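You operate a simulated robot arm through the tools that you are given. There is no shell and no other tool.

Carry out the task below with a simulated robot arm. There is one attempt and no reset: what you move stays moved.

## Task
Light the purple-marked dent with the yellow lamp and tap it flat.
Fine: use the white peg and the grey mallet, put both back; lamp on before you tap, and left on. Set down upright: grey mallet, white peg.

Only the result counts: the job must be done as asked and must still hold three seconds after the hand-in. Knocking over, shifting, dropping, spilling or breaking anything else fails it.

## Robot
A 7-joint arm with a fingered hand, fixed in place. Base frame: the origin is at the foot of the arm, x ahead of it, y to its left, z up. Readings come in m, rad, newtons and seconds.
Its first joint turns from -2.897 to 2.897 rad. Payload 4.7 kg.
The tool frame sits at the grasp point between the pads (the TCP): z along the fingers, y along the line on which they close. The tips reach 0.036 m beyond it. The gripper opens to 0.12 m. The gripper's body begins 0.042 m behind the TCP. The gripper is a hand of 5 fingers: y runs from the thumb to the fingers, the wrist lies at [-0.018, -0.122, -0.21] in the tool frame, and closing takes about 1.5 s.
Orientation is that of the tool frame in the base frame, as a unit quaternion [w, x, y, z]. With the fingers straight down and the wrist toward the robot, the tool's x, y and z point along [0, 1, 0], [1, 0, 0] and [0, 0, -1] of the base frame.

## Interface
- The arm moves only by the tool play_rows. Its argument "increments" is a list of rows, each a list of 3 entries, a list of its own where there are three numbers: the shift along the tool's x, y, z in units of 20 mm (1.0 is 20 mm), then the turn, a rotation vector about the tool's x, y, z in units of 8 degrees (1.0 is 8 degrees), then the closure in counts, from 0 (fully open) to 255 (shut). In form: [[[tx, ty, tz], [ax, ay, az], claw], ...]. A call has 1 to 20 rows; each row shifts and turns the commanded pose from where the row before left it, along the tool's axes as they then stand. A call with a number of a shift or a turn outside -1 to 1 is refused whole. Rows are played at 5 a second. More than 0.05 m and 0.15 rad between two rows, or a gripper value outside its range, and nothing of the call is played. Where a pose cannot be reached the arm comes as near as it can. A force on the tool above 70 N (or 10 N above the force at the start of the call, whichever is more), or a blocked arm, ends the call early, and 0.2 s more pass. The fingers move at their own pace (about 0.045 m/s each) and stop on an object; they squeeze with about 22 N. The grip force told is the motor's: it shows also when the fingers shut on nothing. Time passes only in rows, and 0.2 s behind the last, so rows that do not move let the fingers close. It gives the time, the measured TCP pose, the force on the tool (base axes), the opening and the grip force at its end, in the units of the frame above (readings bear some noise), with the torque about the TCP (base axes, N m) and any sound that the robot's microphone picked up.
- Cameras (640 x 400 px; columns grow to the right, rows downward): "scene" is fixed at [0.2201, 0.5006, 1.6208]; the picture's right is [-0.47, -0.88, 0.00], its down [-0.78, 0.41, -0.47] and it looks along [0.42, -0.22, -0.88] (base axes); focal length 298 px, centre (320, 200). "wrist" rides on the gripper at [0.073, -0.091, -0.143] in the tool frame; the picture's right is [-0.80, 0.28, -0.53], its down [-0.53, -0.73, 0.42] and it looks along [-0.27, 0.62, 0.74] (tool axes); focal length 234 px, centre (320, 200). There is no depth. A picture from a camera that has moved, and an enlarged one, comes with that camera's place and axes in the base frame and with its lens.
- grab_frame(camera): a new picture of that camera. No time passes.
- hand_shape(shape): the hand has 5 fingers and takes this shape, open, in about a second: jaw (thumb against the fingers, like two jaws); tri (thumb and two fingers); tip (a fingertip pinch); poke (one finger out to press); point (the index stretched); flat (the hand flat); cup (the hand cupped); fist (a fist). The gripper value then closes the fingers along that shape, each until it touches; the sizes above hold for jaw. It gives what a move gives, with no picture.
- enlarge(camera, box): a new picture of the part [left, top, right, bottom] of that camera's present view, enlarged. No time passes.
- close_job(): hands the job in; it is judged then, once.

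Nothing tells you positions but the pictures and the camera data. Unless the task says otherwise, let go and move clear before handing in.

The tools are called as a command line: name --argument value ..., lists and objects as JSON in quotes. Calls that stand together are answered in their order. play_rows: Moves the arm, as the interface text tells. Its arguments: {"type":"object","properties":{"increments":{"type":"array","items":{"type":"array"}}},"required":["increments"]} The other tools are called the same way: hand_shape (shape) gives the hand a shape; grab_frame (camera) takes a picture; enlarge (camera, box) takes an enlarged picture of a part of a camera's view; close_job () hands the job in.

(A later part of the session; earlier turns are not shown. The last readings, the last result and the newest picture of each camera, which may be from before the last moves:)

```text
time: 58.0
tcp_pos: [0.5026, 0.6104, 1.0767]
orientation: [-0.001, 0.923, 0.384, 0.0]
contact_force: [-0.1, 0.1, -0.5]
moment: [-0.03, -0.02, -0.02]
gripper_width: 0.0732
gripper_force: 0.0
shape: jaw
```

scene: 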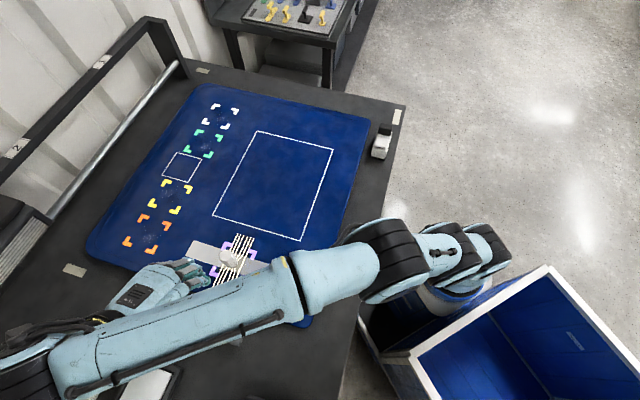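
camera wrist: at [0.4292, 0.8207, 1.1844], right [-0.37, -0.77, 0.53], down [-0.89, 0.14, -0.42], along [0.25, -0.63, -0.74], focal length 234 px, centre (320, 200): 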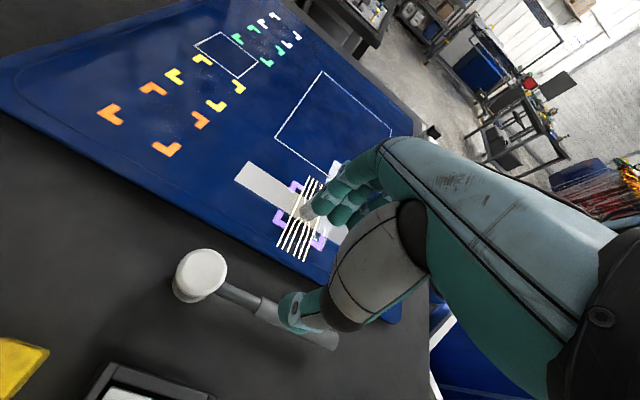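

play_rows --increments '[[[0, 0, 0], [0, 0, -1], 100], [[0, 0, 0], [0, 0, -1], 100], [[0, 0, 0], [0, 0, -1], 100], [[0, 0, 0], [0, 0, -1], 100], [[0, 0, 0], [0, 0, -1], 100], [[0, 0, 0], [0, 0, -1], 100], [[0, 0, 0], [0, 0, -1], 100], [[0, 0, 0], [0, 0, -1], 100], [[0, 0, 0], [0, 0, -1], 100], [[0, 0, 0], [0, 0, -1], 100], [[0, 0, 0], [0, 0, -1], 100], [[0, 0, 0], [0, 0, -1], 100], [[0, 0, 0], [0, 0, -1], 100], [[0, 0, 0], [0, 0, -1], 100], [[0, 0, 0], [0, 0, -1], 100], [[0, 0, 0], [0, 0, -1], 100], [[0, 0, 0], [0, 0, -1], 100], [[0, 0, 0], [0, 0, -1], 100], [[0, 0, 0], [0, 0, -1], 100], [[0, 0, 0], [0, 0, -1], 100]]'

play_rows --increments '[[[0, 0, 0], [0, 0, -1], 100], [[0, 0, 0], [0, 0, -1], 100], [[0, 0, 0], [0, 0, -0.5], 100]]'

grab_frame --camera "wrist"

grab_frame --camera "scene"

```text
time: 62.2
tcp_pos: [0.501, 0.6122, 1.0798]
orientation: [-0.001, -0.219, 0.976, 0.001]
contact_force: [-0.6, -0.1, 0.8]
moment: [0.01, -0.04, -0.02]
gripper_width: 0.0738
gripper_force: 0.1
shape: jaw
```

```text
time: 63.0
tcp_pos: [0.5012, 0.6105, 1.0789]
orientation: [0.0, -0.385, 0.923, 0.0]
contact_force: [-0.2, 0.6, 0.3]
moment: [-0.01, -0.03, -0.05]
gripper_width: 0.0731
gripper_force: 0.0
shape: jaw
```

```text
taken
camera wrist: at [0.5149, 0.4954, 1.2207], right [0.37, 0.77, 0.53], down [0.89, -0.14, -0.42], along [-0.25, 0.63, -0.74], focal length 234 px, centre (320, 200)
```

wrist: 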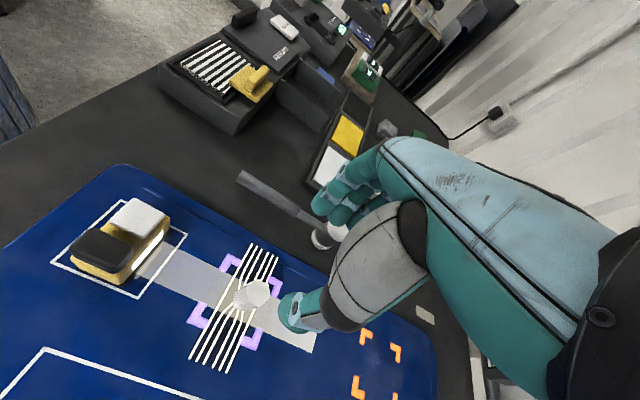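

```text
taken
```

scene: 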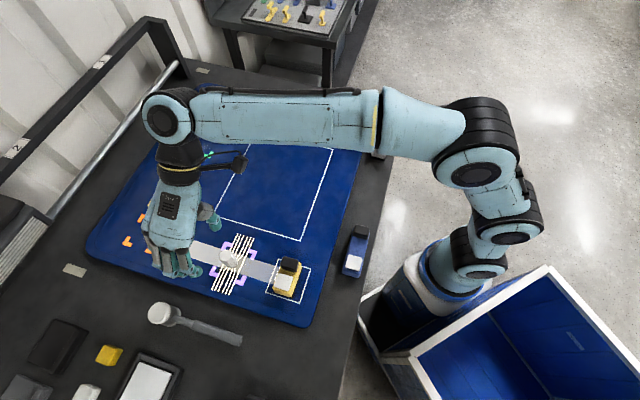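

play_rows --increments '[[[0.025, 0.862, 0.25], [0, 0, 0], 100], [[0.025, 0.862, 0.25], [0, 0, 0], 100], [[0.025, 0.862, 0.25], [0, 0, 0], 100], [[0.025, 0.862, 0.25], [0, 0, 0], 100], [[0.025, 0.862, 0.25], [0, 0, 0], 100], [[0.025, 0.862, 0.25], [0, 0, 0], 100], [[0.025, 0.862, 0.25], [0, 0, 0], 100], [[0.025, 0.862, 0.25], [0, 0, 0], 100]]'

grab_frame --camera "wrist"

grab_frame --camera "scene"

```text
time: 64.8
tcp_pos: [0.4029, 0.7059, 1.0392]
orientation: [0.0, -0.385, 0.923, -0.001]
contact_force: [0.1, -0.3, 0.8]
moment: [0.0, 0.02, 0.0]
gripper_width: 0.0733
gripper_force: 0.1
shape: jaw
```

```text
taken
camera wrist: at [0.415, 0.5886, 1.1807], right [0.37, 0.77, 0.53], down [0.89, -0.14, -0.42], along [-0.25, 0.63, -0.74], focal length 234 px, centre (320, 200)
```

wrist: 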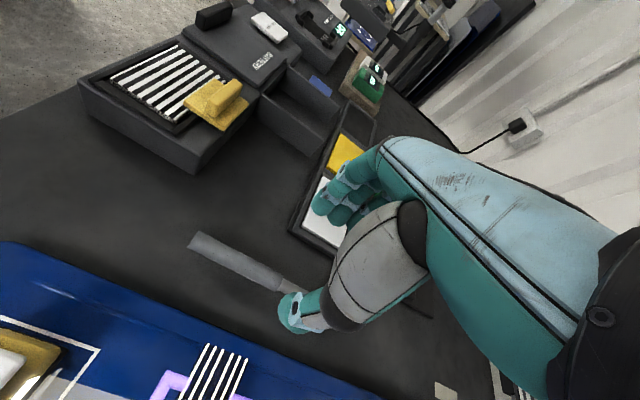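

```text
taken
```

scene: 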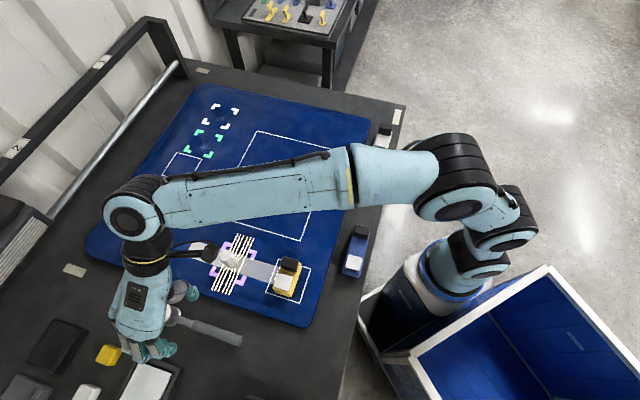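

enlarge --camera "wrist" --box '[170, 170, 380, 340]'

enlarge --camera "scene" --box '[80, 250, 260, 370]'

```text
2.35 times, centred on (275, 255) of wrist
camera zoom: at [0.415, 0.5886, 1.1807], right [0.37, 0.77, 0.53], down [0.89, -0.14, -0.42], along [-0.25, 0.63, -0.74], focal length 551 px, centre (426, 71)
```

zoom: 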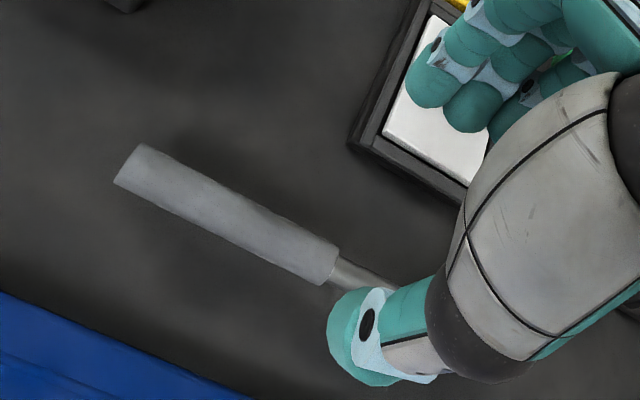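

```text
3.33 times, centred on (170, 310) of scene
camera zoom: at [0.2201, 0.5006, 1.6208], right [-0.47, -0.88, 0.0], down [-0.78, 0.41, -0.47], along [0.42, -0.22, -0.88], focal length 994 px, centre (820, -167)
```

zoom: 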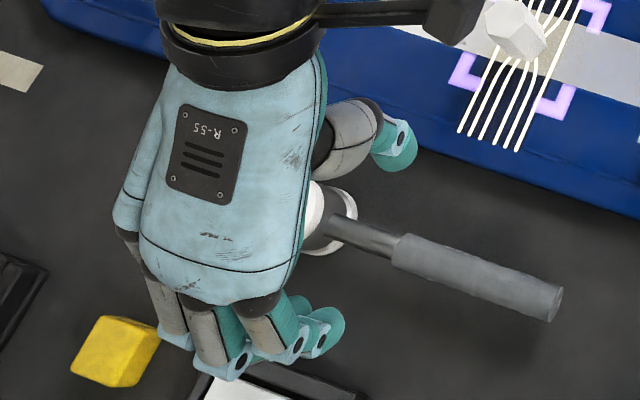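

The hand is aligned with the handle axis. I'll shift back 10 mm so the little finger clears the mallet head, and descend most of the way.

play_rows --increments '[[[0.5, 0, 0.4], [0, 0, 0], 100], [[0, 0, 0.9], [0, 0, 0], 100], [[0, 0, 0.9], [0, 0, 0], 100], [[0, 0, 0.9], [0, 0, 0], 100], [[0, 0, 0.9], [0, 0, 0], 100], [[0, 0, 0.8], [0, 0, 0], 100]]'

enlarge --camera "wrist" --box '[200, 150, 380, 330]'

enlarge --camera "scene" --box '[80, 250, 260, 370]'

```text
time: 66.2
tcp_pos: [0.394, 0.6995, 0.9432]
orientation: [0.0, -0.384, 0.923, 0.001]
contact_force: [1.4, -0.3, 0.2]
moment: [0.01, -0.03, 0.02]
gripper_width: 0.0732
gripper_force: 0.1
shape: jaw
```

```text
2.22 times, centred on (290, 240) of wrist
camera zoom: at [0.4074, 0.5834, 1.0843], right [0.37, 0.77, 0.53], down [0.89, -0.14, -0.42], along [-0.25, 0.63, -0.74], focal length 520 px, centre (387, 111)
```

zoom: 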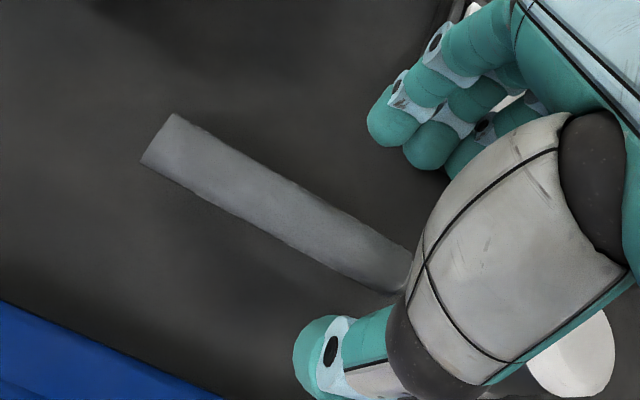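

```text
3.33 times, centred on (170, 310) of scene
camera zoom: at [0.2201, 0.5006, 1.6208], right [-0.47, -0.88, 0.0], down [-0.78, 0.41, -0.47], along [0.42, -0.22, -0.88], focal length 994 px, centre (820, -167)
```

zoom: 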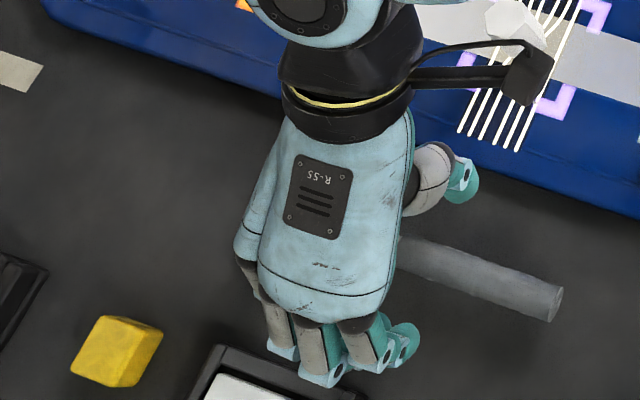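

play_rows --increments '[[[0, 0, 0.6], [0, 0, 0], 100], [[0, 0, 0.6], [0, 0, 0], 100], [[0, 0, 0.5], [0, 0, 0], 100], [[0, 0, 0.3], [0, 0, 0], 100]]'

enlarge --camera "wrist" --box '[200, 150, 380, 330]'

enlarge --camera "scene" --box '[80, 250, 260, 370]'

```text
time: 67.2
tcp_pos: [0.3938, 0.6986, 0.9024]
orientation: [0.0, -0.384, 0.923, 0.0]
contact_force: [1.1, 0.2, 0.0]
moment: [0.02, 0.0, 0.0]
gripper_width: 0.0734
gripper_force: 0.1
shape: jaw
```

```text
2.22 times, centred on (290, 240) of wrist
camera zoom: at [0.4074, 0.5826, 1.0454], right [0.37, 0.77, 0.53], down [0.89, -0.14, -0.42], along [-0.25, 0.63, -0.74], focal length 520 px, centre (387, 111)
```

zoom: 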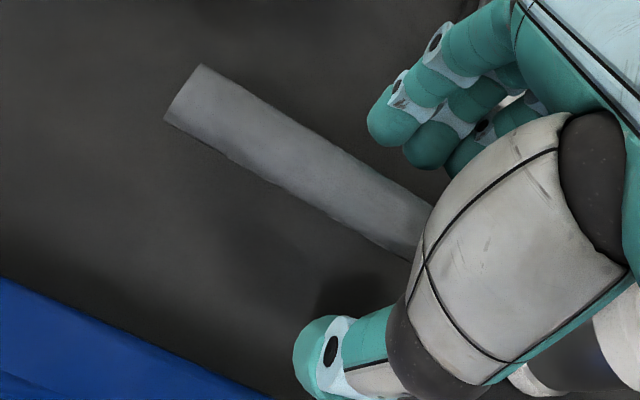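

```text
3.33 times, centred on (170, 310) of scene
camera zoom: at [0.2201, 0.5006, 1.6208], right [-0.47, -0.88, 0.0], down [-0.78, 0.41, -0.47], along [0.42, -0.22, -0.88], focal length 994 px, centre (820, -167)
```

zoom: 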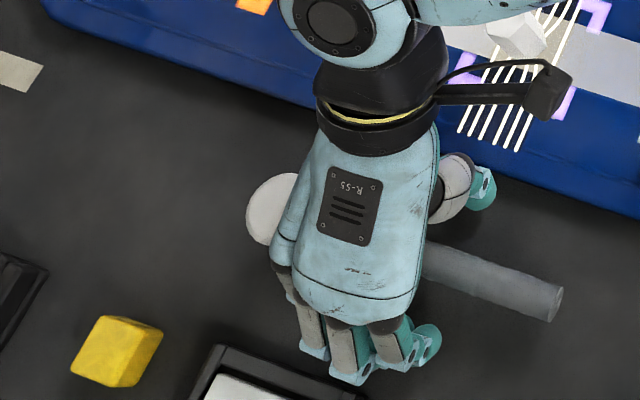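

The handle sits between thumb and fingers. I'll close on it.

play_rows --increments '[[[0, 0, 0], [0, 0, 0], 140], [[0, 0, 0], [0, 0, 0], 170], [[0, 0, 0], [0, 0, 0], 190], [[0, 0, 0], [0, 0, 0], 210], [[0, 0, 0], [0, 0, 0], 255], [[0, 0, 0], [0, 0, 0], 255], [[0, 0, 0], [0, 0, 0], 255], [[0, 0, 0], [0, 0, 0], 255]]'

enlarge --camera "wrist" --box '[200, 150, 380, 330]'

enlarge --camera "scene" --box '[80, 250, 260, 370]'

```text
time: 69.0
tcp_pos: [0.3936, 0.698, 0.9033]
orientation: [0.0, -0.384, 0.923, -0.001]
contact_force: [-1.7, 0.5, 0.2]
moment: [0.08, -0.01, 0.13]
gripper_width: 0.0127
gripper_force: 22.0
shape: jaw
```

```text
2.22 times, centred on (290, 240) of wrist
camera zoom: at [0.4074, 0.5826, 1.0454], right [0.37, 0.77, 0.53], down [0.89, -0.14, -0.42], along [-0.25, 0.63, -0.74], focal length 520 px, centre (387, 111)
```

zoom: 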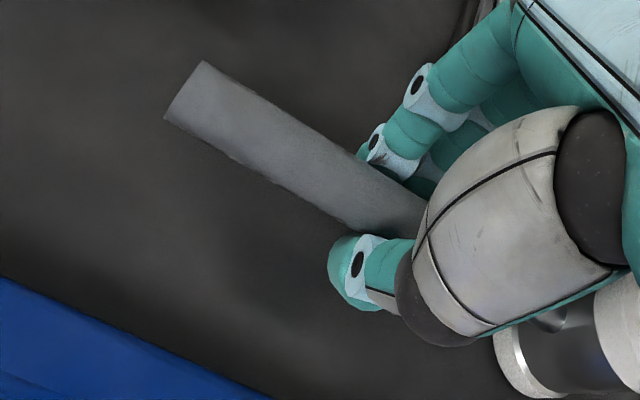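

```text
3.33 times, centred on (170, 310) of scene
camera zoom: at [0.2201, 0.5006, 1.6208], right [-0.47, -0.88, 0.0], down [-0.78, 0.41, -0.47], along [0.42, -0.22, -0.88], focal length 994 px, centre (820, -167)
```

zoom: 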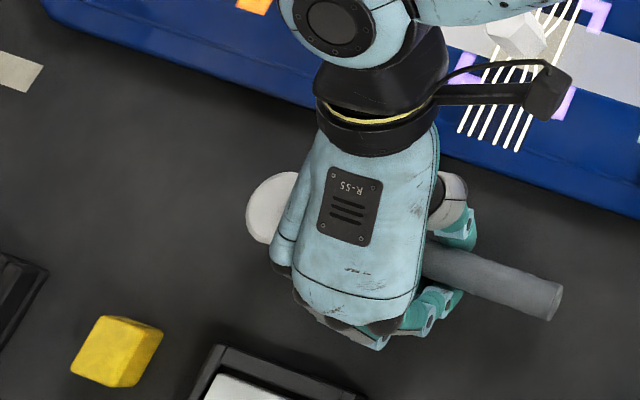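

The handle is caged. I'll lift gently and check whether the mallet head sags.

play_rows --increments '[[[0, 0, -0.3], [0, 0, 0], 255], [[0, 0, -0.4], [0, 0, 0], 255], [[0, 0, -0.5], [0, 0, 0], 255], [[0, 0, 0], [0, 0, 0], 255]]'

enlarge --camera "wrist" --box '[200, 150, 440, 390]'

enlarge --camera "scene" --box '[80, 250, 260, 370]'

```text
time: 70.0
tcp_pos: [0.3946, 0.6993, 0.9258]
orientation: [0.0, -0.385, 0.923, 0.0]
contact_force: [-0.2, -1.2, -2.1]
moment: [-0.11, 0.13, 0.03]
gripper_width: 0.0136
gripper_force: 22.1
shape: jaw
```

```text
1.67 times, centred on (320, 270) of wrist
camera zoom: at [0.4083, 0.5826, 1.0688], right [0.37, 0.77, 0.53], down [0.89, -0.14, -0.42], along [-0.25, 0.63, -0.74], focal length 390 px, centre (320, 83)
```

zoom: 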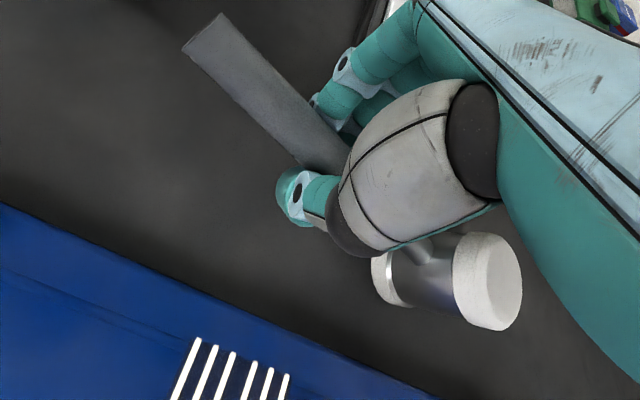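

```text
3.33 times, centred on (170, 310) of scene
camera zoom: at [0.2201, 0.5006, 1.6208], right [-0.47, -0.88, 0.0], down [-0.78, 0.41, -0.47], along [0.42, -0.22, -0.88], focal length 994 px, centre (820, -167)
```

zoom: 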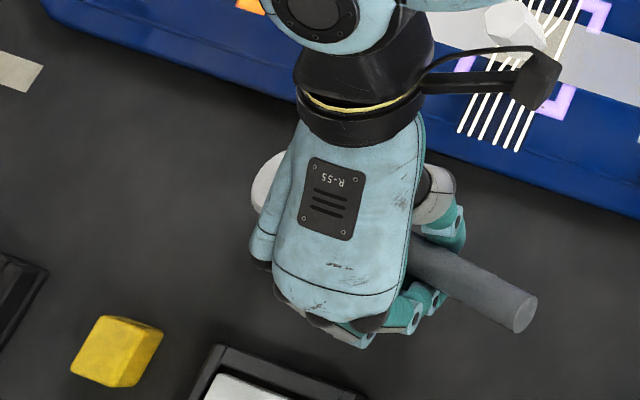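

The mallet's head droops because the grip is too far from its centre of mass. I'll set it back down, release, and grip it around the head instead.

play_rows --increments '[[[0, 0, 0.4], [0, 0, 0], 255], [[0, 0, 0.4], [0, 0, 0], 255], [[0, 0, 0.3], [0, 0, 0], 255], [[0, 0, 0.1], [0, 0, 0], 255]]'

enlarge --camera "wrist" --box '[200, 150, 440, 390]'

enlarge --camera "scene" --box '[80, 250, 260, 370]'

```text
time: 71.0
tcp_pos: [0.3944, 0.6986, 0.9013]
orientation: [-0.001, -0.384, 0.923, 0.0]
contact_force: [-0.5, -1.0, 0.5]
moment: [0.04, -0.12, 0.06]
gripper_width: 0.0133
gripper_force: 21.8
shape: jaw
```

```text
1.67 times, centred on (320, 270) of wrist
camera zoom: at [0.4072, 0.5826, 1.0435], right [0.37, 0.77, 0.53], down [0.89, -0.14, -0.42], along [-0.25, 0.63, -0.74], focal length 390 px, centre (320, 83)
```

zoom: 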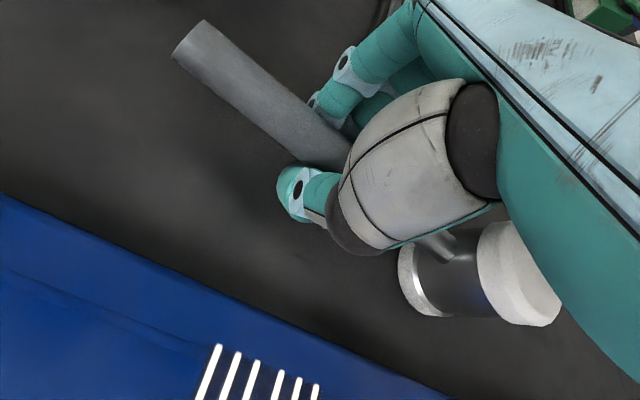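

```text
3.33 times, centred on (170, 310) of scene
camera zoom: at [0.2201, 0.5006, 1.6208], right [-0.47, -0.88, 0.0], down [-0.78, 0.41, -0.47], along [0.42, -0.22, -0.88], focal length 994 px, centre (820, -167)
```

zoom: 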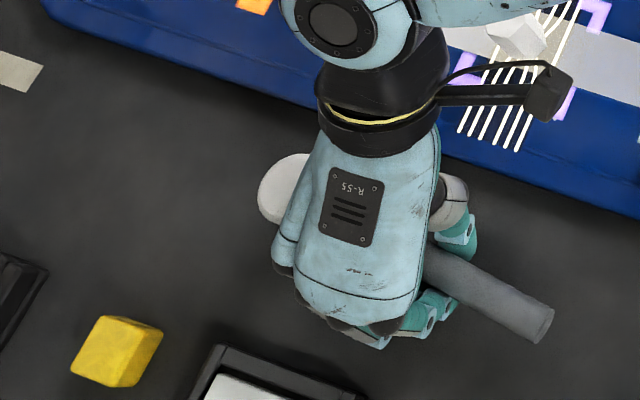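

play_rows --increments '[[[0, 0, 0], [0, 0, 0], 215], [[0, 0, 0], [0, 0, 0], 200], [[0, 0, 0], [0, 0, 0], 180], [[0, 0, 0], [0, 0, 0], 150], [[0, 0, 0], [0, 0, 0], 120], [[0, 0, 0], [0, 0, 0], 90], [[0, 0, 0], [0, 0, 0], 90]]'

enlarge --camera "wrist" --box '[200, 150, 440, 390]'

enlarge --camera "scene" --box '[80, 250, 260, 370]'

```text
time: 72.6
tcp_pos: [0.3934, 0.6987, 0.9021]
orientation: [0.0, -0.384, 0.923, 0.0]
contact_force: [0.3, 0.6, 0.1]
moment: [-0.02, 0.02, -0.01]
gripper_width: 0.0774
gripper_force: 0.0
shape: jaw
```

```text
1.67 times, centred on (320, 270) of wrist
camera zoom: at [0.4074, 0.5826, 1.0436], right [0.37, 0.77, 0.53], down [0.89, -0.14, -0.42], along [-0.25, 0.63, -0.74], focal length 390 px, centre (320, 83)
```

zoom: 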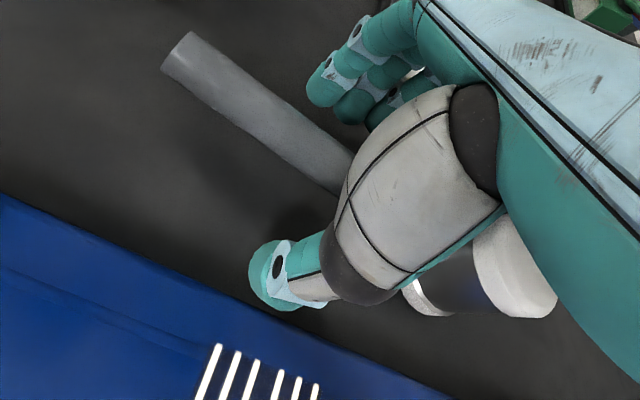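

```text
3.33 times, centred on (170, 310) of scene
camera zoom: at [0.2201, 0.5006, 1.6208], right [-0.47, -0.88, 0.0], down [-0.78, 0.41, -0.47], along [0.42, -0.22, -0.88], focal length 994 px, centre (820, -167)
```

zoom: 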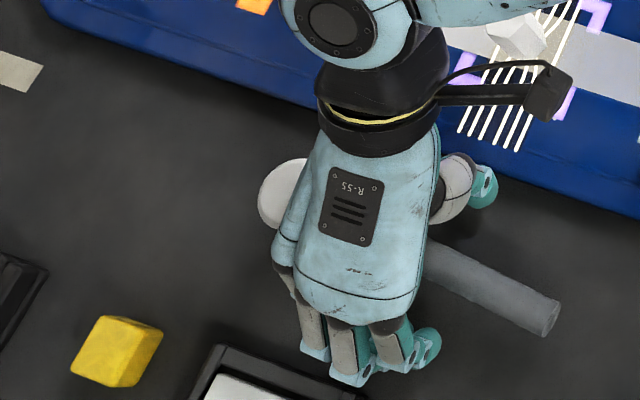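

Released. I'll rise and look at how the mallet stands now.

play_rows --increments '[[[0, 0, -0.4], [0, 0, 0], 60], [[0, 0, -0.8], [0, 0, 0], 60], [[0, 0, -1], [0, 0, 0], 60], [[0, 0, -1], [0, 0, 0], 60], [[0, 0, -1], [0, 0, 0], 60], [[0, 0, -1], [0, 0, 0], 60], [[0, -1, -1], [0, 0, 0], 60], [[0, -1, 0], [0, 0, 0], 60], [[0, -1, 0], [0, 0, 0], 60], [[0, -1, 0], [0, 0, 0], 60], [[0, -1, 0], [0, 0, 0], 60]]'

enlarge --camera "wrist" --box '[160, 130, 380, 300]'

enlarge --camera "scene" --box '[140, 290, 250, 360]'

grab_frame --camera "scene"

```text
time: 75.0
tcp_pos: [0.465, 0.6265, 1.0274]
orientation: [0.001, -0.384, 0.923, 0.0]
contact_force: [0.2, -0.1, 0.8]
moment: [0.0, -0.02, 0.01]
gripper_width: 0.0913
gripper_force: 0.1
shape: jaw
```

```text
2.35 times, centred on (270, 215) of wrist
camera zoom: at [0.478, 0.5101, 1.1688], right [0.37, 0.77, 0.53], down [0.89, -0.14, -0.42], along [-0.25, 0.63, -0.74], focal length 551 px, centre (438, 165)
```

zoom: 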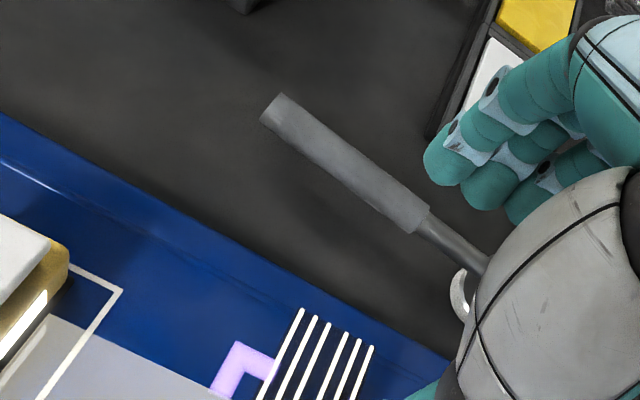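

```text
5.71 times, centred on (195, 325) of scene
camera zoom: at [0.2201, 0.5006, 1.6208], right [-0.47, -0.88, 0.0], down [-0.78, 0.41, -0.47], along [0.42, -0.22, -0.88], focal length 1704 px, centre (1034, -514)
```

zoom: 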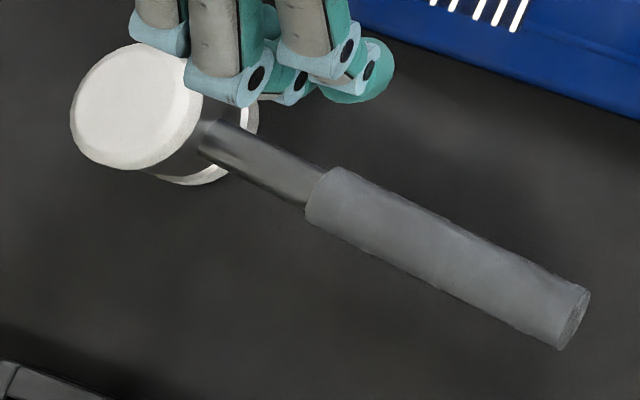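

```text
taken
```

scene: 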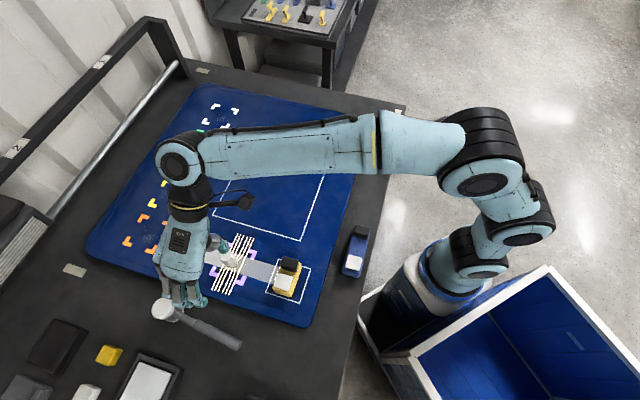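

The mallet stands upright again, slightly turned, with its head now at about (0.475, 0.763). I'll move over the head to grip it directly, with the handle pointing away from thumb and fingers.

play_rows --increments '[[[0, 0, 0], [0, 0, 0.65], 90], [[0, 0, 0], [0, 0, 0.6], 90], [[-0.68, 0.88, 0], [0, 0, 0], 90], [[-0.68, 0.88, 0], [0, 0, 0], 90], [[-0.68, 0.88, 0], [0, 0, 0], 90], [[-0.68, 0.88, 0], [0, 0, 0], 90], [[-0.68, 0.88, 0], [0, 0, 0], 90], [[-0.68, 0.88, 0], [0, 0, 0], 90]]'

enlarge --camera "wrist" --box '[180, 130, 400, 350]'

enlarge --camera "scene" --box '[80, 240, 260, 370]'

```text
time: 76.8
tcp_pos: [0.4722, 0.7617, 1.0284]
orientation: [0.0, -0.303, 0.953, 0.0]
contact_force: [0.2, -0.6, 0.6]
moment: [0.05, -0.04, 0.0]
gripper_width: 0.0781
gripper_force: 0.2
shape: jaw
```

```text
1.82 times, centred on (290, 240) of wrist
camera zoom: at [0.4655, 0.6452, 1.1697], right [0.5, 0.69, 0.52], down [0.86, -0.29, -0.42], along [-0.14, 0.66, -0.74], focal length 426 px, centre (374, 127)
```

zoom: 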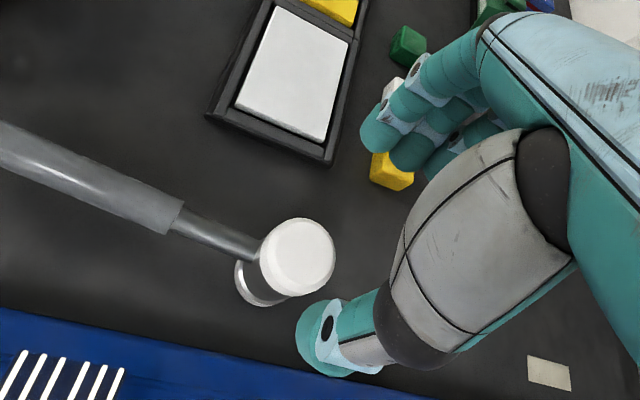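

```text
3.08 times, centred on (170, 305) of scene
camera zoom: at [0.2201, 0.5006, 1.6208], right [-0.47, -0.88, 0.0], down [-0.78, 0.41, -0.47], along [0.42, -0.22, -0.88], focal length 918 px, centre (782, -123)
```

zoom: 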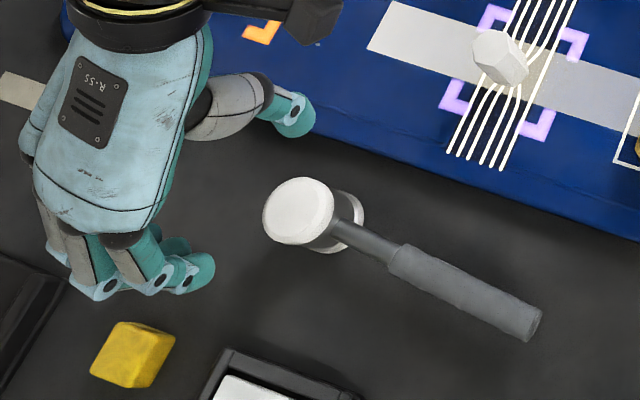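

play_rows --increments '[[[0.06, 0, 0.5], [0, 0, 0], 103], [[0, 0, 0.9], [0, 0, 0], 103], [[0, 0, 0.9], [0, 0, 0], 103], [[0, 0, 0.7], [0, 0, 0], 103], [[0, 0, 0.3], [0, 0, 0], 103]]'

enlarge --camera "wrist" --box '[180, 130, 400, 350]'

enlarge --camera "scene" --box '[80, 240, 260, 370]'

```text
time: 78.0
tcp_pos: [0.4687, 0.7616, 0.9598]
orientation: [0.0, -0.302, 0.953, 0.0]
contact_force: [-0.7, 0.6, 0.4]
moment: [0.02, 0.01, -0.03]
gripper_width: 0.0719
gripper_force: 0.1
shape: jaw
```

```text
1.82 times, centred on (290, 240) of wrist
camera zoom: at [0.4621, 0.6444, 1.1018], right [0.5, 0.69, 0.53], down [0.86, -0.29, -0.42], along [-0.14, 0.66, -0.74], focal length 426 px, centre (374, 127)
```

zoom: 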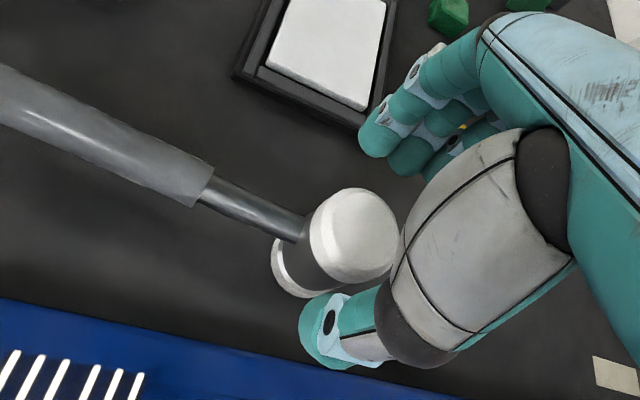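

```text
3.08 times, centred on (170, 305) of scene
camera zoom: at [0.2201, 0.5006, 1.6208], right [-0.47, -0.88, 0.0], down [-0.78, 0.41, -0.47], along [0.42, -0.22, -0.88], focal length 918 px, centre (782, -123)
```

zoom: 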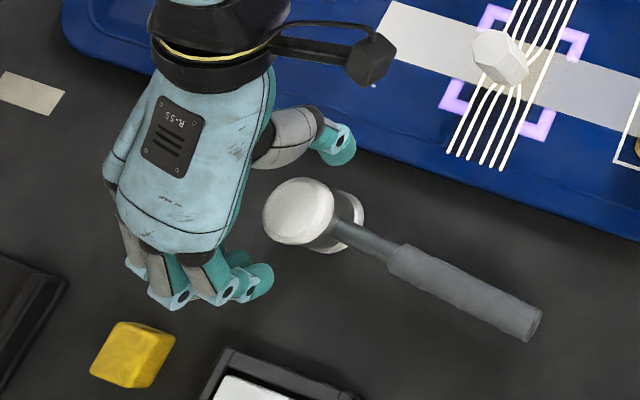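

play_rows --increments '[[[-0.08, -0.1, 0.5], [0, 0, 0], 103], [[0, 0, 0.6], [0, 0, 0], 103], [[0, 0, 0.6], [0, 0, 0], 103], [[0, 0, 0.5], [0, 0, 0], 103]]'

enlarge --camera "wrist" --box '[180, 130, 400, 350]'

enlarge --camera "scene" --box '[80, 240, 260, 370]'

```text
time: 79.0
tcp_pos: [0.4728, 0.7601, 0.9172]
orientation: [0.001, -0.302, 0.953, 0.0]
contact_force: [0.0, 0.0, -0.1]
moment: [-0.01, 0.0, 0.02]
gripper_width: 0.0719
gripper_force: 0.0
shape: jaw
```

```text
1.82 times, centred on (290, 240) of wrist
camera zoom: at [0.4659, 0.6432, 1.0594], right [0.5, 0.69, 0.53], down [0.86, -0.29, -0.42], along [-0.14, 0.66, -0.74], focal length 426 px, centre (374, 127)
```

zoom: 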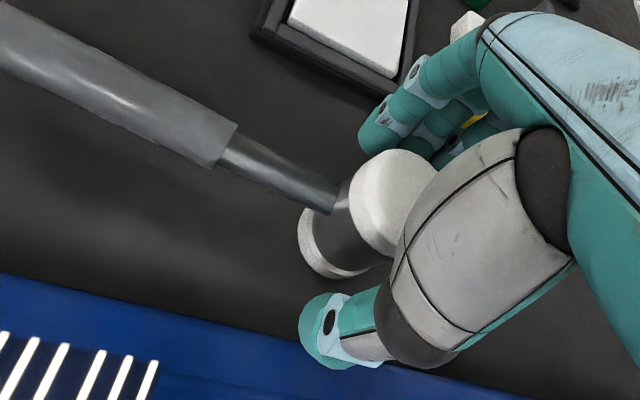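

```text
3.08 times, centred on (170, 305) of scene
camera zoom: at [0.2201, 0.5006, 1.6208], right [-0.47, -0.88, 0.0], down [-0.78, 0.41, -0.47], along [0.42, -0.22, -0.88], focal length 918 px, centre (782, -123)
```

zoom: 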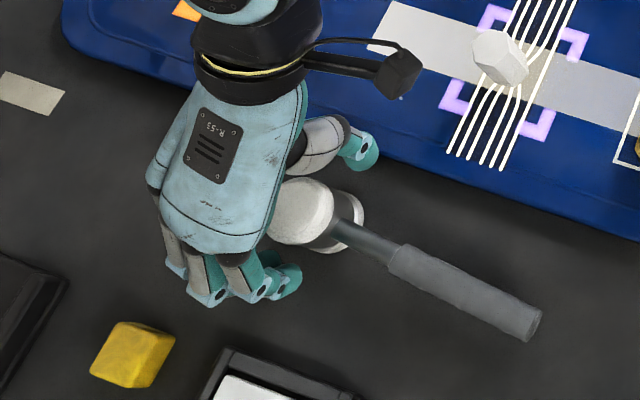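

The head is centred in the hand. I'll close on it.

play_rows --increments '[[[0, 0, 0.1], [0, 0, 0], 115], [[0, 0, 0], [0, 0, 0], 130], [[0, 0, 0], [0, 0, 0], 145], [[0, 0, 0], [0, 0, 0], 170], [[0, 0, 0], [0, 0, 0], 255], [[0, 0, 0], [0, 0, 0], 255], [[0, 0, 0], [0, 0, 0], 255], [[0, 0, 0], [0, 0, 0], 255]]'

enlarge --camera "wrist" --box '[180, 130, 400, 350]'

enlarge --camera "scene" --box '[80, 240, 260, 370]'

```text
time: 80.8
tcp_pos: [0.4725, 0.7607, 0.915]
orientation: [0.001, -0.303, 0.953, 0.0]
contact_force: [0.2, -0.6, -0.4]
moment: [0.01, -0.03, 0.01]
gripper_width: 0.0381
gripper_force: 22.1
shape: jaw
```

```text
1.82 times, centred on (290, 240) of wrist
camera zoom: at [0.4662, 0.6433, 1.0567], right [0.5, 0.69, 0.52], down [0.86, -0.29, -0.42], along [-0.14, 0.66, -0.74], focal length 426 px, centre (374, 127)
```

zoom: 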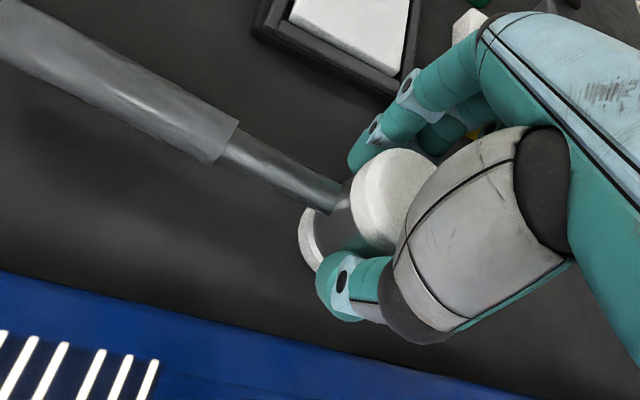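

```text
3.08 times, centred on (170, 305) of scene
camera zoom: at [0.2201, 0.5006, 1.6208], right [-0.47, -0.88, 0.0], down [-0.78, 0.41, -0.47], along [0.42, -0.22, -0.88], focal length 918 px, centre (782, -123)
```

zoom: 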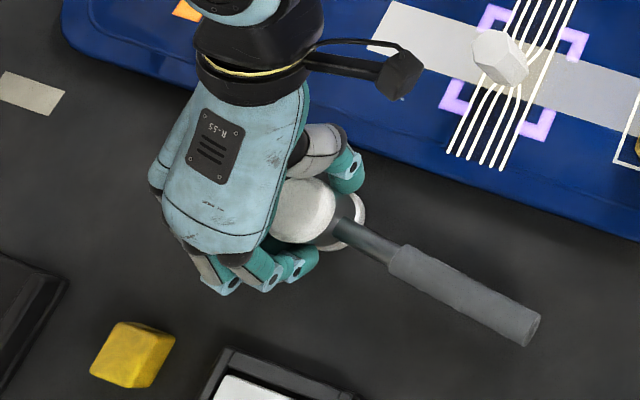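

play_rows --increments '[[[0, 0, -0.3], [0, 0, 0], 255], [[0, 0, -0.5], [0, 0, 0], 255], [[0, 0, -0.7], [0, 0, 0], 255], [[0, 0, 0], [0, 0, 0], 255]]'

enlarge --camera "wrist" --box '[180, 130, 400, 350]'

enlarge --camera "scene" --box '[80, 240, 260, 370]'

```text
time: 81.8
tcp_pos: [0.4729, 0.7602, 0.9417]
orientation: [0.001, -0.303, 0.953, 0.0]
contact_force: [-0.7, -0.5, -3.3]
moment: [0.0, -0.03, 0.0]
gripper_width: 0.0382
gripper_force: 22.2
shape: jaw
```

```text
1.82 times, centred on (290, 240) of wrist
camera zoom: at [0.466, 0.6441, 1.0838], right [0.5, 0.69, 0.52], down [0.86, -0.29, -0.42], along [-0.14, 0.66, -0.74], focal length 426 px, centre (374, 127)
```

zoom: 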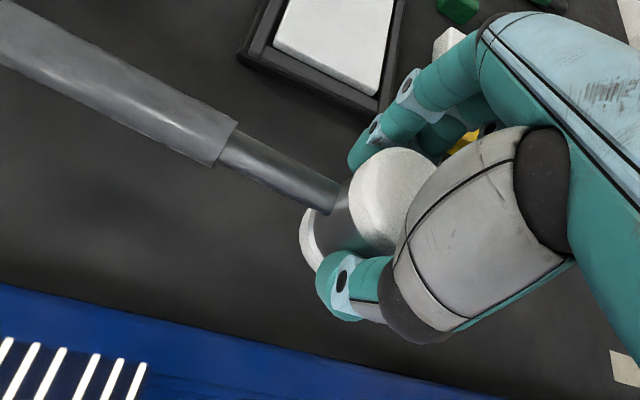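

```text
3.08 times, centred on (170, 305) of scene
camera zoom: at [0.2201, 0.5006, 1.6208], right [-0.47, -0.88, 0.0], down [-0.78, 0.41, -0.47], along [0.42, -0.22, -0.88], focal length 918 px, centre (782, -123)
```

zoom: 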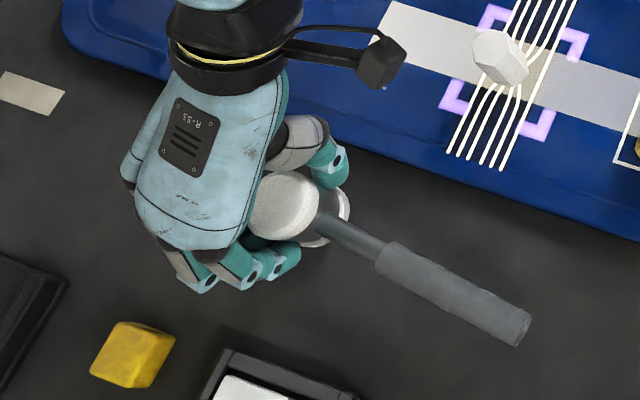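

The mallet lifts level with no sag and weighs about 3.3 N. I'll raise it, turn so the handle points away from the lamp, and move over the peg.

play_rows --increments '[[[0, 0, -0.8], [0, 0, 0], 255], [[0, 0, -1], [0, 0, 0], 255], [[0, 0, -1], [0, 0, 0], 255], [[0, 0, -1], [0, 0, 0], 255], [[0, 0, -1], [0, 0, 0], 255], [[0, 0, -1], [0, 0, 0], 255], [[0, 0, -1], [0, 0, 0], 255], [[0, 0, -1], [0, 0, 0], 255], [[0, 0, 0], [0, 0, 0.93], 255], [[0, 0, 0], [0, 0, 0.93], 255], [[0, 0, 0], [0, 0, 0.93], 255], [[0, 0, 0], [0, 0, 0.93], 255], [[0, 0, 0], [0, 0, 0.93], 255]]'

play_rows --increments '[[[-0.15, -0.5, 0], [0, 0, 0], 255], [[-0.259, -0.915, 0], [0, 0, 0], 255], [[-0.259, -0.915, 0], [0, 0, 0], 255], [[-0.259, -0.915, 0], [0, 0, 0], 255], [[-0.259, -0.915, 0], [0, 0, 0], 255], [[-0.259, -0.915, 0], [0, 0, 0], 255], [[-0.259, -0.915, 0], [0, 0, 0], 255], [[-0.259, -0.915, 0], [0, 0, 0], 255], [[-0.259, -0.915, 0], [0, 0, 0], 255], [[-0.15, -0.4, 0], [0, 0, 0], 255]]'

grab_frame --camera "wrist"

grab_frame --camera "scene"

```text
time: 84.6
tcp_pos: [0.4734, 0.7607, 1.1008]
orientation: [0.0, 0.019, 1.0, 0.001]
contact_force: [0.2, 0.4, -2.6]
moment: [-0.01, 0.0, 0.0]
gripper_width: 0.0379
gripper_force: 22.1
shape: jaw
```

```text
time: 86.8
tcp_pos: [0.5146, 0.5946, 1.0987]
orientation: [-0.001, 0.017, 1.0, -0.001]
contact_force: [-0.8, -0.6, -3.5]
moment: [-0.04, -0.04, -0.01]
gripper_width: 0.0379
gripper_force: 22.1
shape: jaw
```

```text
taken
camera wrist: at [0.4394, 0.505, 1.2411], right [0.81, 0.25, 0.53], down [0.51, -0.75, -0.42], along [0.29, 0.61, -0.74], focal length 234 px, centre (320, 200)
```

wrist: 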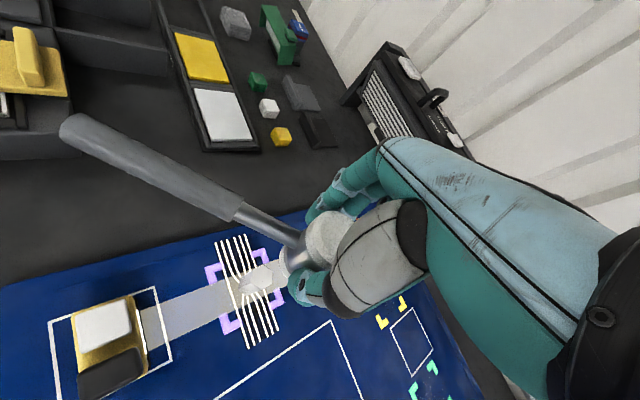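

```text
taken
```

scene: 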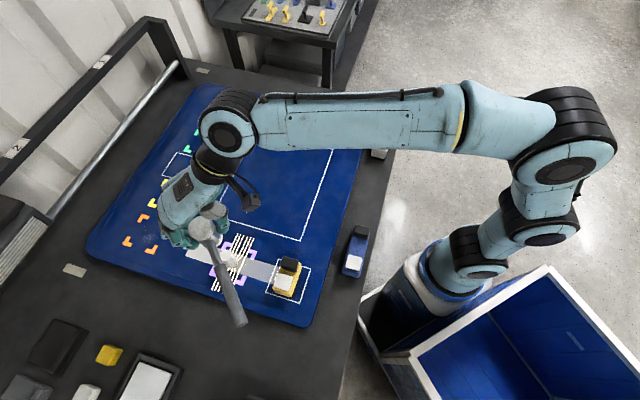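

enlarge --camera "wrist" --box '[190, 180, 350, 360]'

enlarge --camera "scene" --box '[150, 180, 310, 330]'

```text
2.22 times, centred on (270, 270) of wrist
camera zoom: at [0.4394, 0.505, 1.2411], right [0.81, 0.25, 0.53], down [0.51, -0.75, -0.42], along [0.29, 0.61, -0.74], focal length 520 px, centre (431, 44)
```

zoom: 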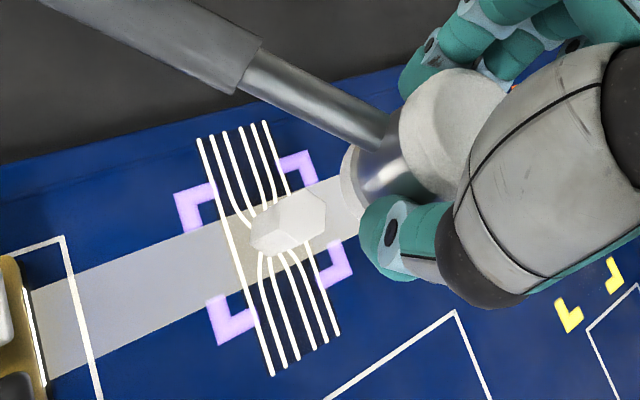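

```text
2.67 times, centred on (230, 255) of scene
camera zoom: at [0.2201, 0.5006, 1.6208], right [-0.47, -0.88, 0.0], down [-0.78, 0.41, -0.47], along [0.42, -0.22, -0.88], focal length 795 px, centre (560, 53)
```

zoom: 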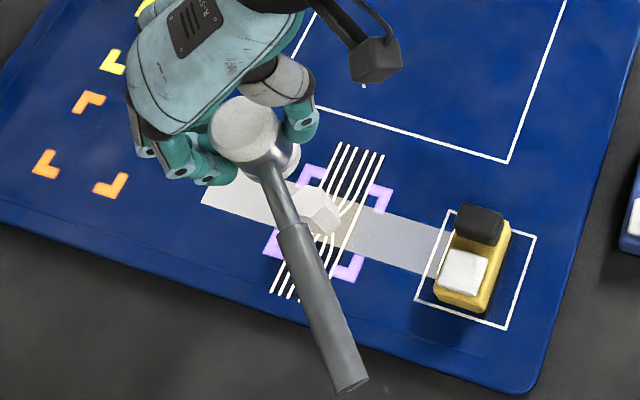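

The head is centred over the peg to within a couple of millimetres. I'll lower it until it's about 15 mm above the peg.

play_rows --increments '[[[0, 0, 0.6], [0, 0, 0], 255], [[0, 0, 0.9], [0, 0, 0], 255], [[0, 0, 0.9], [0, 0, 0], 255], [[0, 0, 0.8], [0, 0, 0], 255], [[0, 0, 0.6], [0, 0, 0], 255], [[0, 0, 0], [0, 0, 0], 255]]'

enlarge --camera "wrist" --box '[190, 160, 370, 340]'

enlarge --camera "scene" --box '[180, 200, 310, 310]'

```text
time: 88.2
tcp_pos: [0.5158, 0.5938, 1.0243]
orientation: [0.0, 0.017, 1.0, 0.0]
contact_force: [-0.7, -0.2, -3.8]
moment: [0.02, -0.05, 0.0]
gripper_width: 0.0382
gripper_force: 22.4
shape: jaw
```

```text
2.22 times, centred on (280, 250) of wrist
camera zoom: at [0.439, 0.5054, 1.1669], right [0.81, 0.25, 0.53], down [0.51, -0.75, -0.42], along [0.29, 0.61, -0.74], focal length 520 px, centre (409, 89)
```

zoom: 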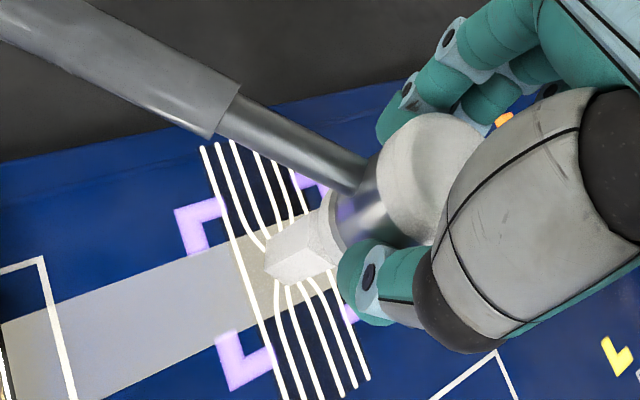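

```text
3.64 times, centred on (245, 255) of scene
camera zoom: at [0.2201, 0.5006, 1.6208], right [-0.47, -0.88, 0.0], down [-0.78, 0.41, -0.47], along [0.42, -0.22, -0.88], focal length 1085 px, centre (593, 0)
```

zoom: 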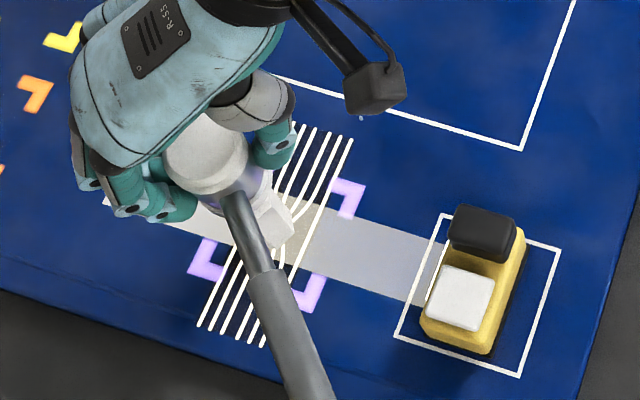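

There is about 20 mm of gap. I'll make a first gentle tap straight down and come back up.

play_rows --increments '[[[0, 0, 1], [0, 0, 0], 255], [[0, 0, 0.3], [0, 0, 0], 255], [[0, 0, -1], [0, 0, 0], 255], [[0, 0, -0.3], [0, 0, 0], 255], [[0, 0, 0], [0, 0, 0], 255]]'

enlarge --camera "wrist" --box '[190, 160, 370, 340]'

enlarge --camera "scene" --box '[180, 200, 310, 310]'

```text
time: 89.4
tcp_pos: [0.5129, 0.594, 1.0229]
orientation: [0.0, 0.017, 1.0, 0.0]
contact_force: [0.4, 0.8, -3.6]
moment: [-0.01, -0.06, 0.01]
gripper_width: 0.0384
gripper_force: 22.3
shape: jaw
```

```text
2.22 times, centred on (280, 250) of wrist
camera zoom: at [0.4375, 0.5052, 1.165], right [0.81, 0.25, 0.52], down [0.51, -0.75, -0.42], along [0.29, 0.61, -0.74], focal length 520 px, centre (409, 89)
```

zoom: 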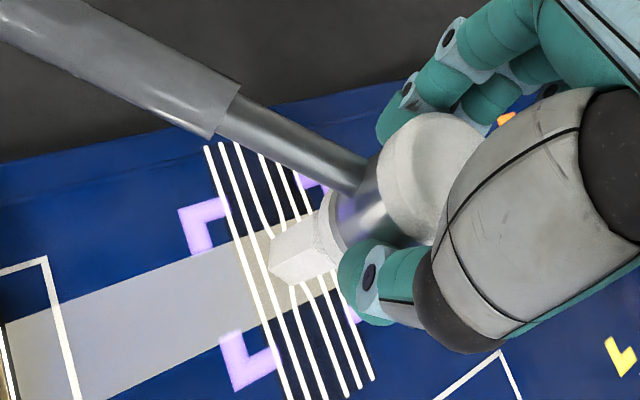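

```text
3.64 times, centred on (245, 255) of scene
camera zoom: at [0.2201, 0.5006, 1.6208], right [-0.47, -0.88, 0.0], down [-0.78, 0.41, -0.47], along [0.42, -0.22, -0.88], focal length 1085 px, centre (593, 0)
```

zoom: 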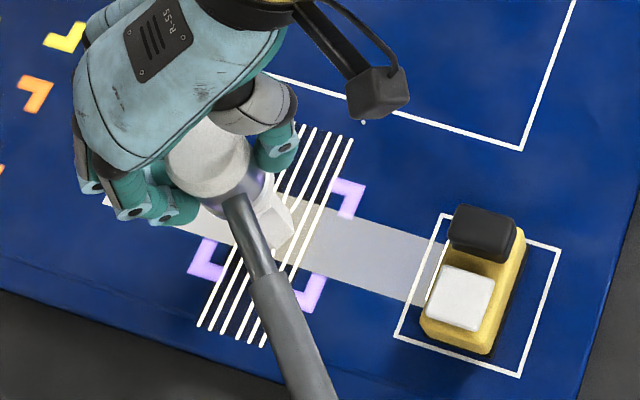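

The stripes are much straighter after one tap. I'll look closely before deciding on another.

enlarge --camera "wrist" --box '[240, 210, 310, 320]'

enlarge --camera "scene" --box '[225, 230, 285, 300]'

```text
3.64 times, centred on (275, 265) of wrist
camera zoom: at [0.4375, 0.5052, 1.165], right [0.81, 0.25, 0.52], down [0.51, -0.75, -0.42], along [0.29, 0.61, -0.74], focal length 852 px, centre (484, -36)
```

zoom: 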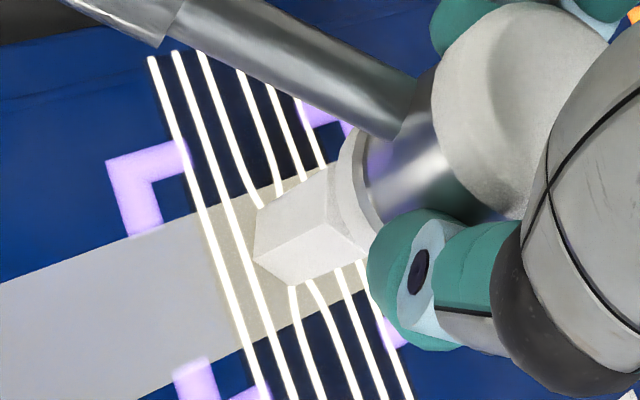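

```text
5.71 times, centred on (255, 265) of scene
camera zoom: at [0.2201, 0.5006, 1.6208], right [-0.47, -0.88, 0.0], down [-0.78, 0.41, -0.47], along [0.42, -0.22, -0.88], focal length 1704 px, centre (691, -171)
```

zoom: 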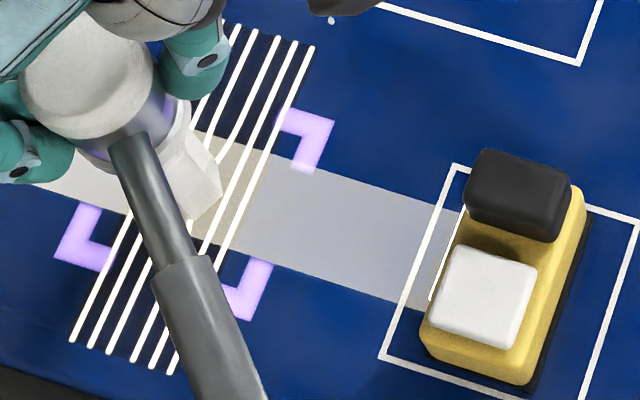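

A slight bend remains in the middle lines. I'll repeat the same gentle tap and compare.

play_rows --increments '[[[0, 0, 1], [0, 0, 0], 255], [[0, 0, 0.3], [0, 0, 0], 255], [[0, 0, -1], [0, 0, 0], 255], [[0, 0, -0.3], [0, 0, 0], 255], [[0, 0, 0], [0, 0, 0], 255]]'

enlarge --camera "wrist" --box '[240, 210, 310, 320]'

enlarge --camera "scene" --box '[225, 230, 285, 300]'

```text
time: 90.6
tcp_pos: [0.5147, 0.5941, 1.0225]
orientation: [0.0, 0.017, 1.0, 0.0]
contact_force: [-0.6, -0.8, -4.2]
moment: [0.01, -0.06, 0.0]
gripper_width: 0.0385
gripper_force: 22.3
shape: jaw
```

```text
3.64 times, centred on (275, 265) of wrist
camera zoom: at [0.4391, 0.5053, 1.1651], right [0.81, 0.25, 0.52], down [0.51, -0.75, -0.42], along [0.29, 0.61, -0.74], focal length 852 px, centre (484, -36)
```

zoom: 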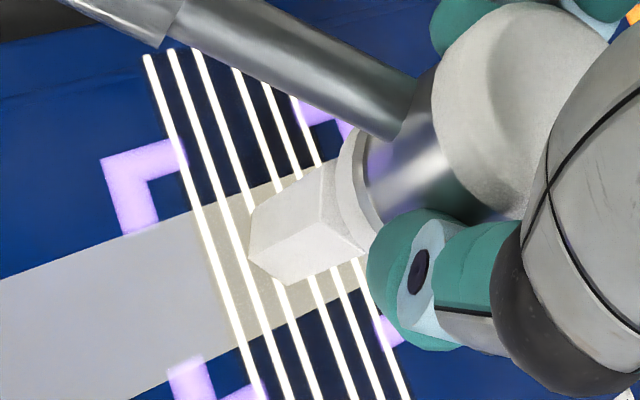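

```text
5.71 times, centred on (255, 265) of scene
camera zoom: at [0.2201, 0.5006, 1.6208], right [-0.47, -0.88, 0.0], down [-0.78, 0.41, -0.47], along [0.42, -0.22, -0.88], focal length 1704 px, centre (691, -171)
```

zoom: 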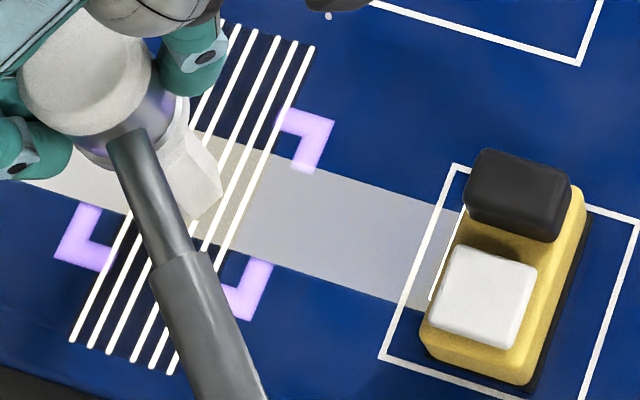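

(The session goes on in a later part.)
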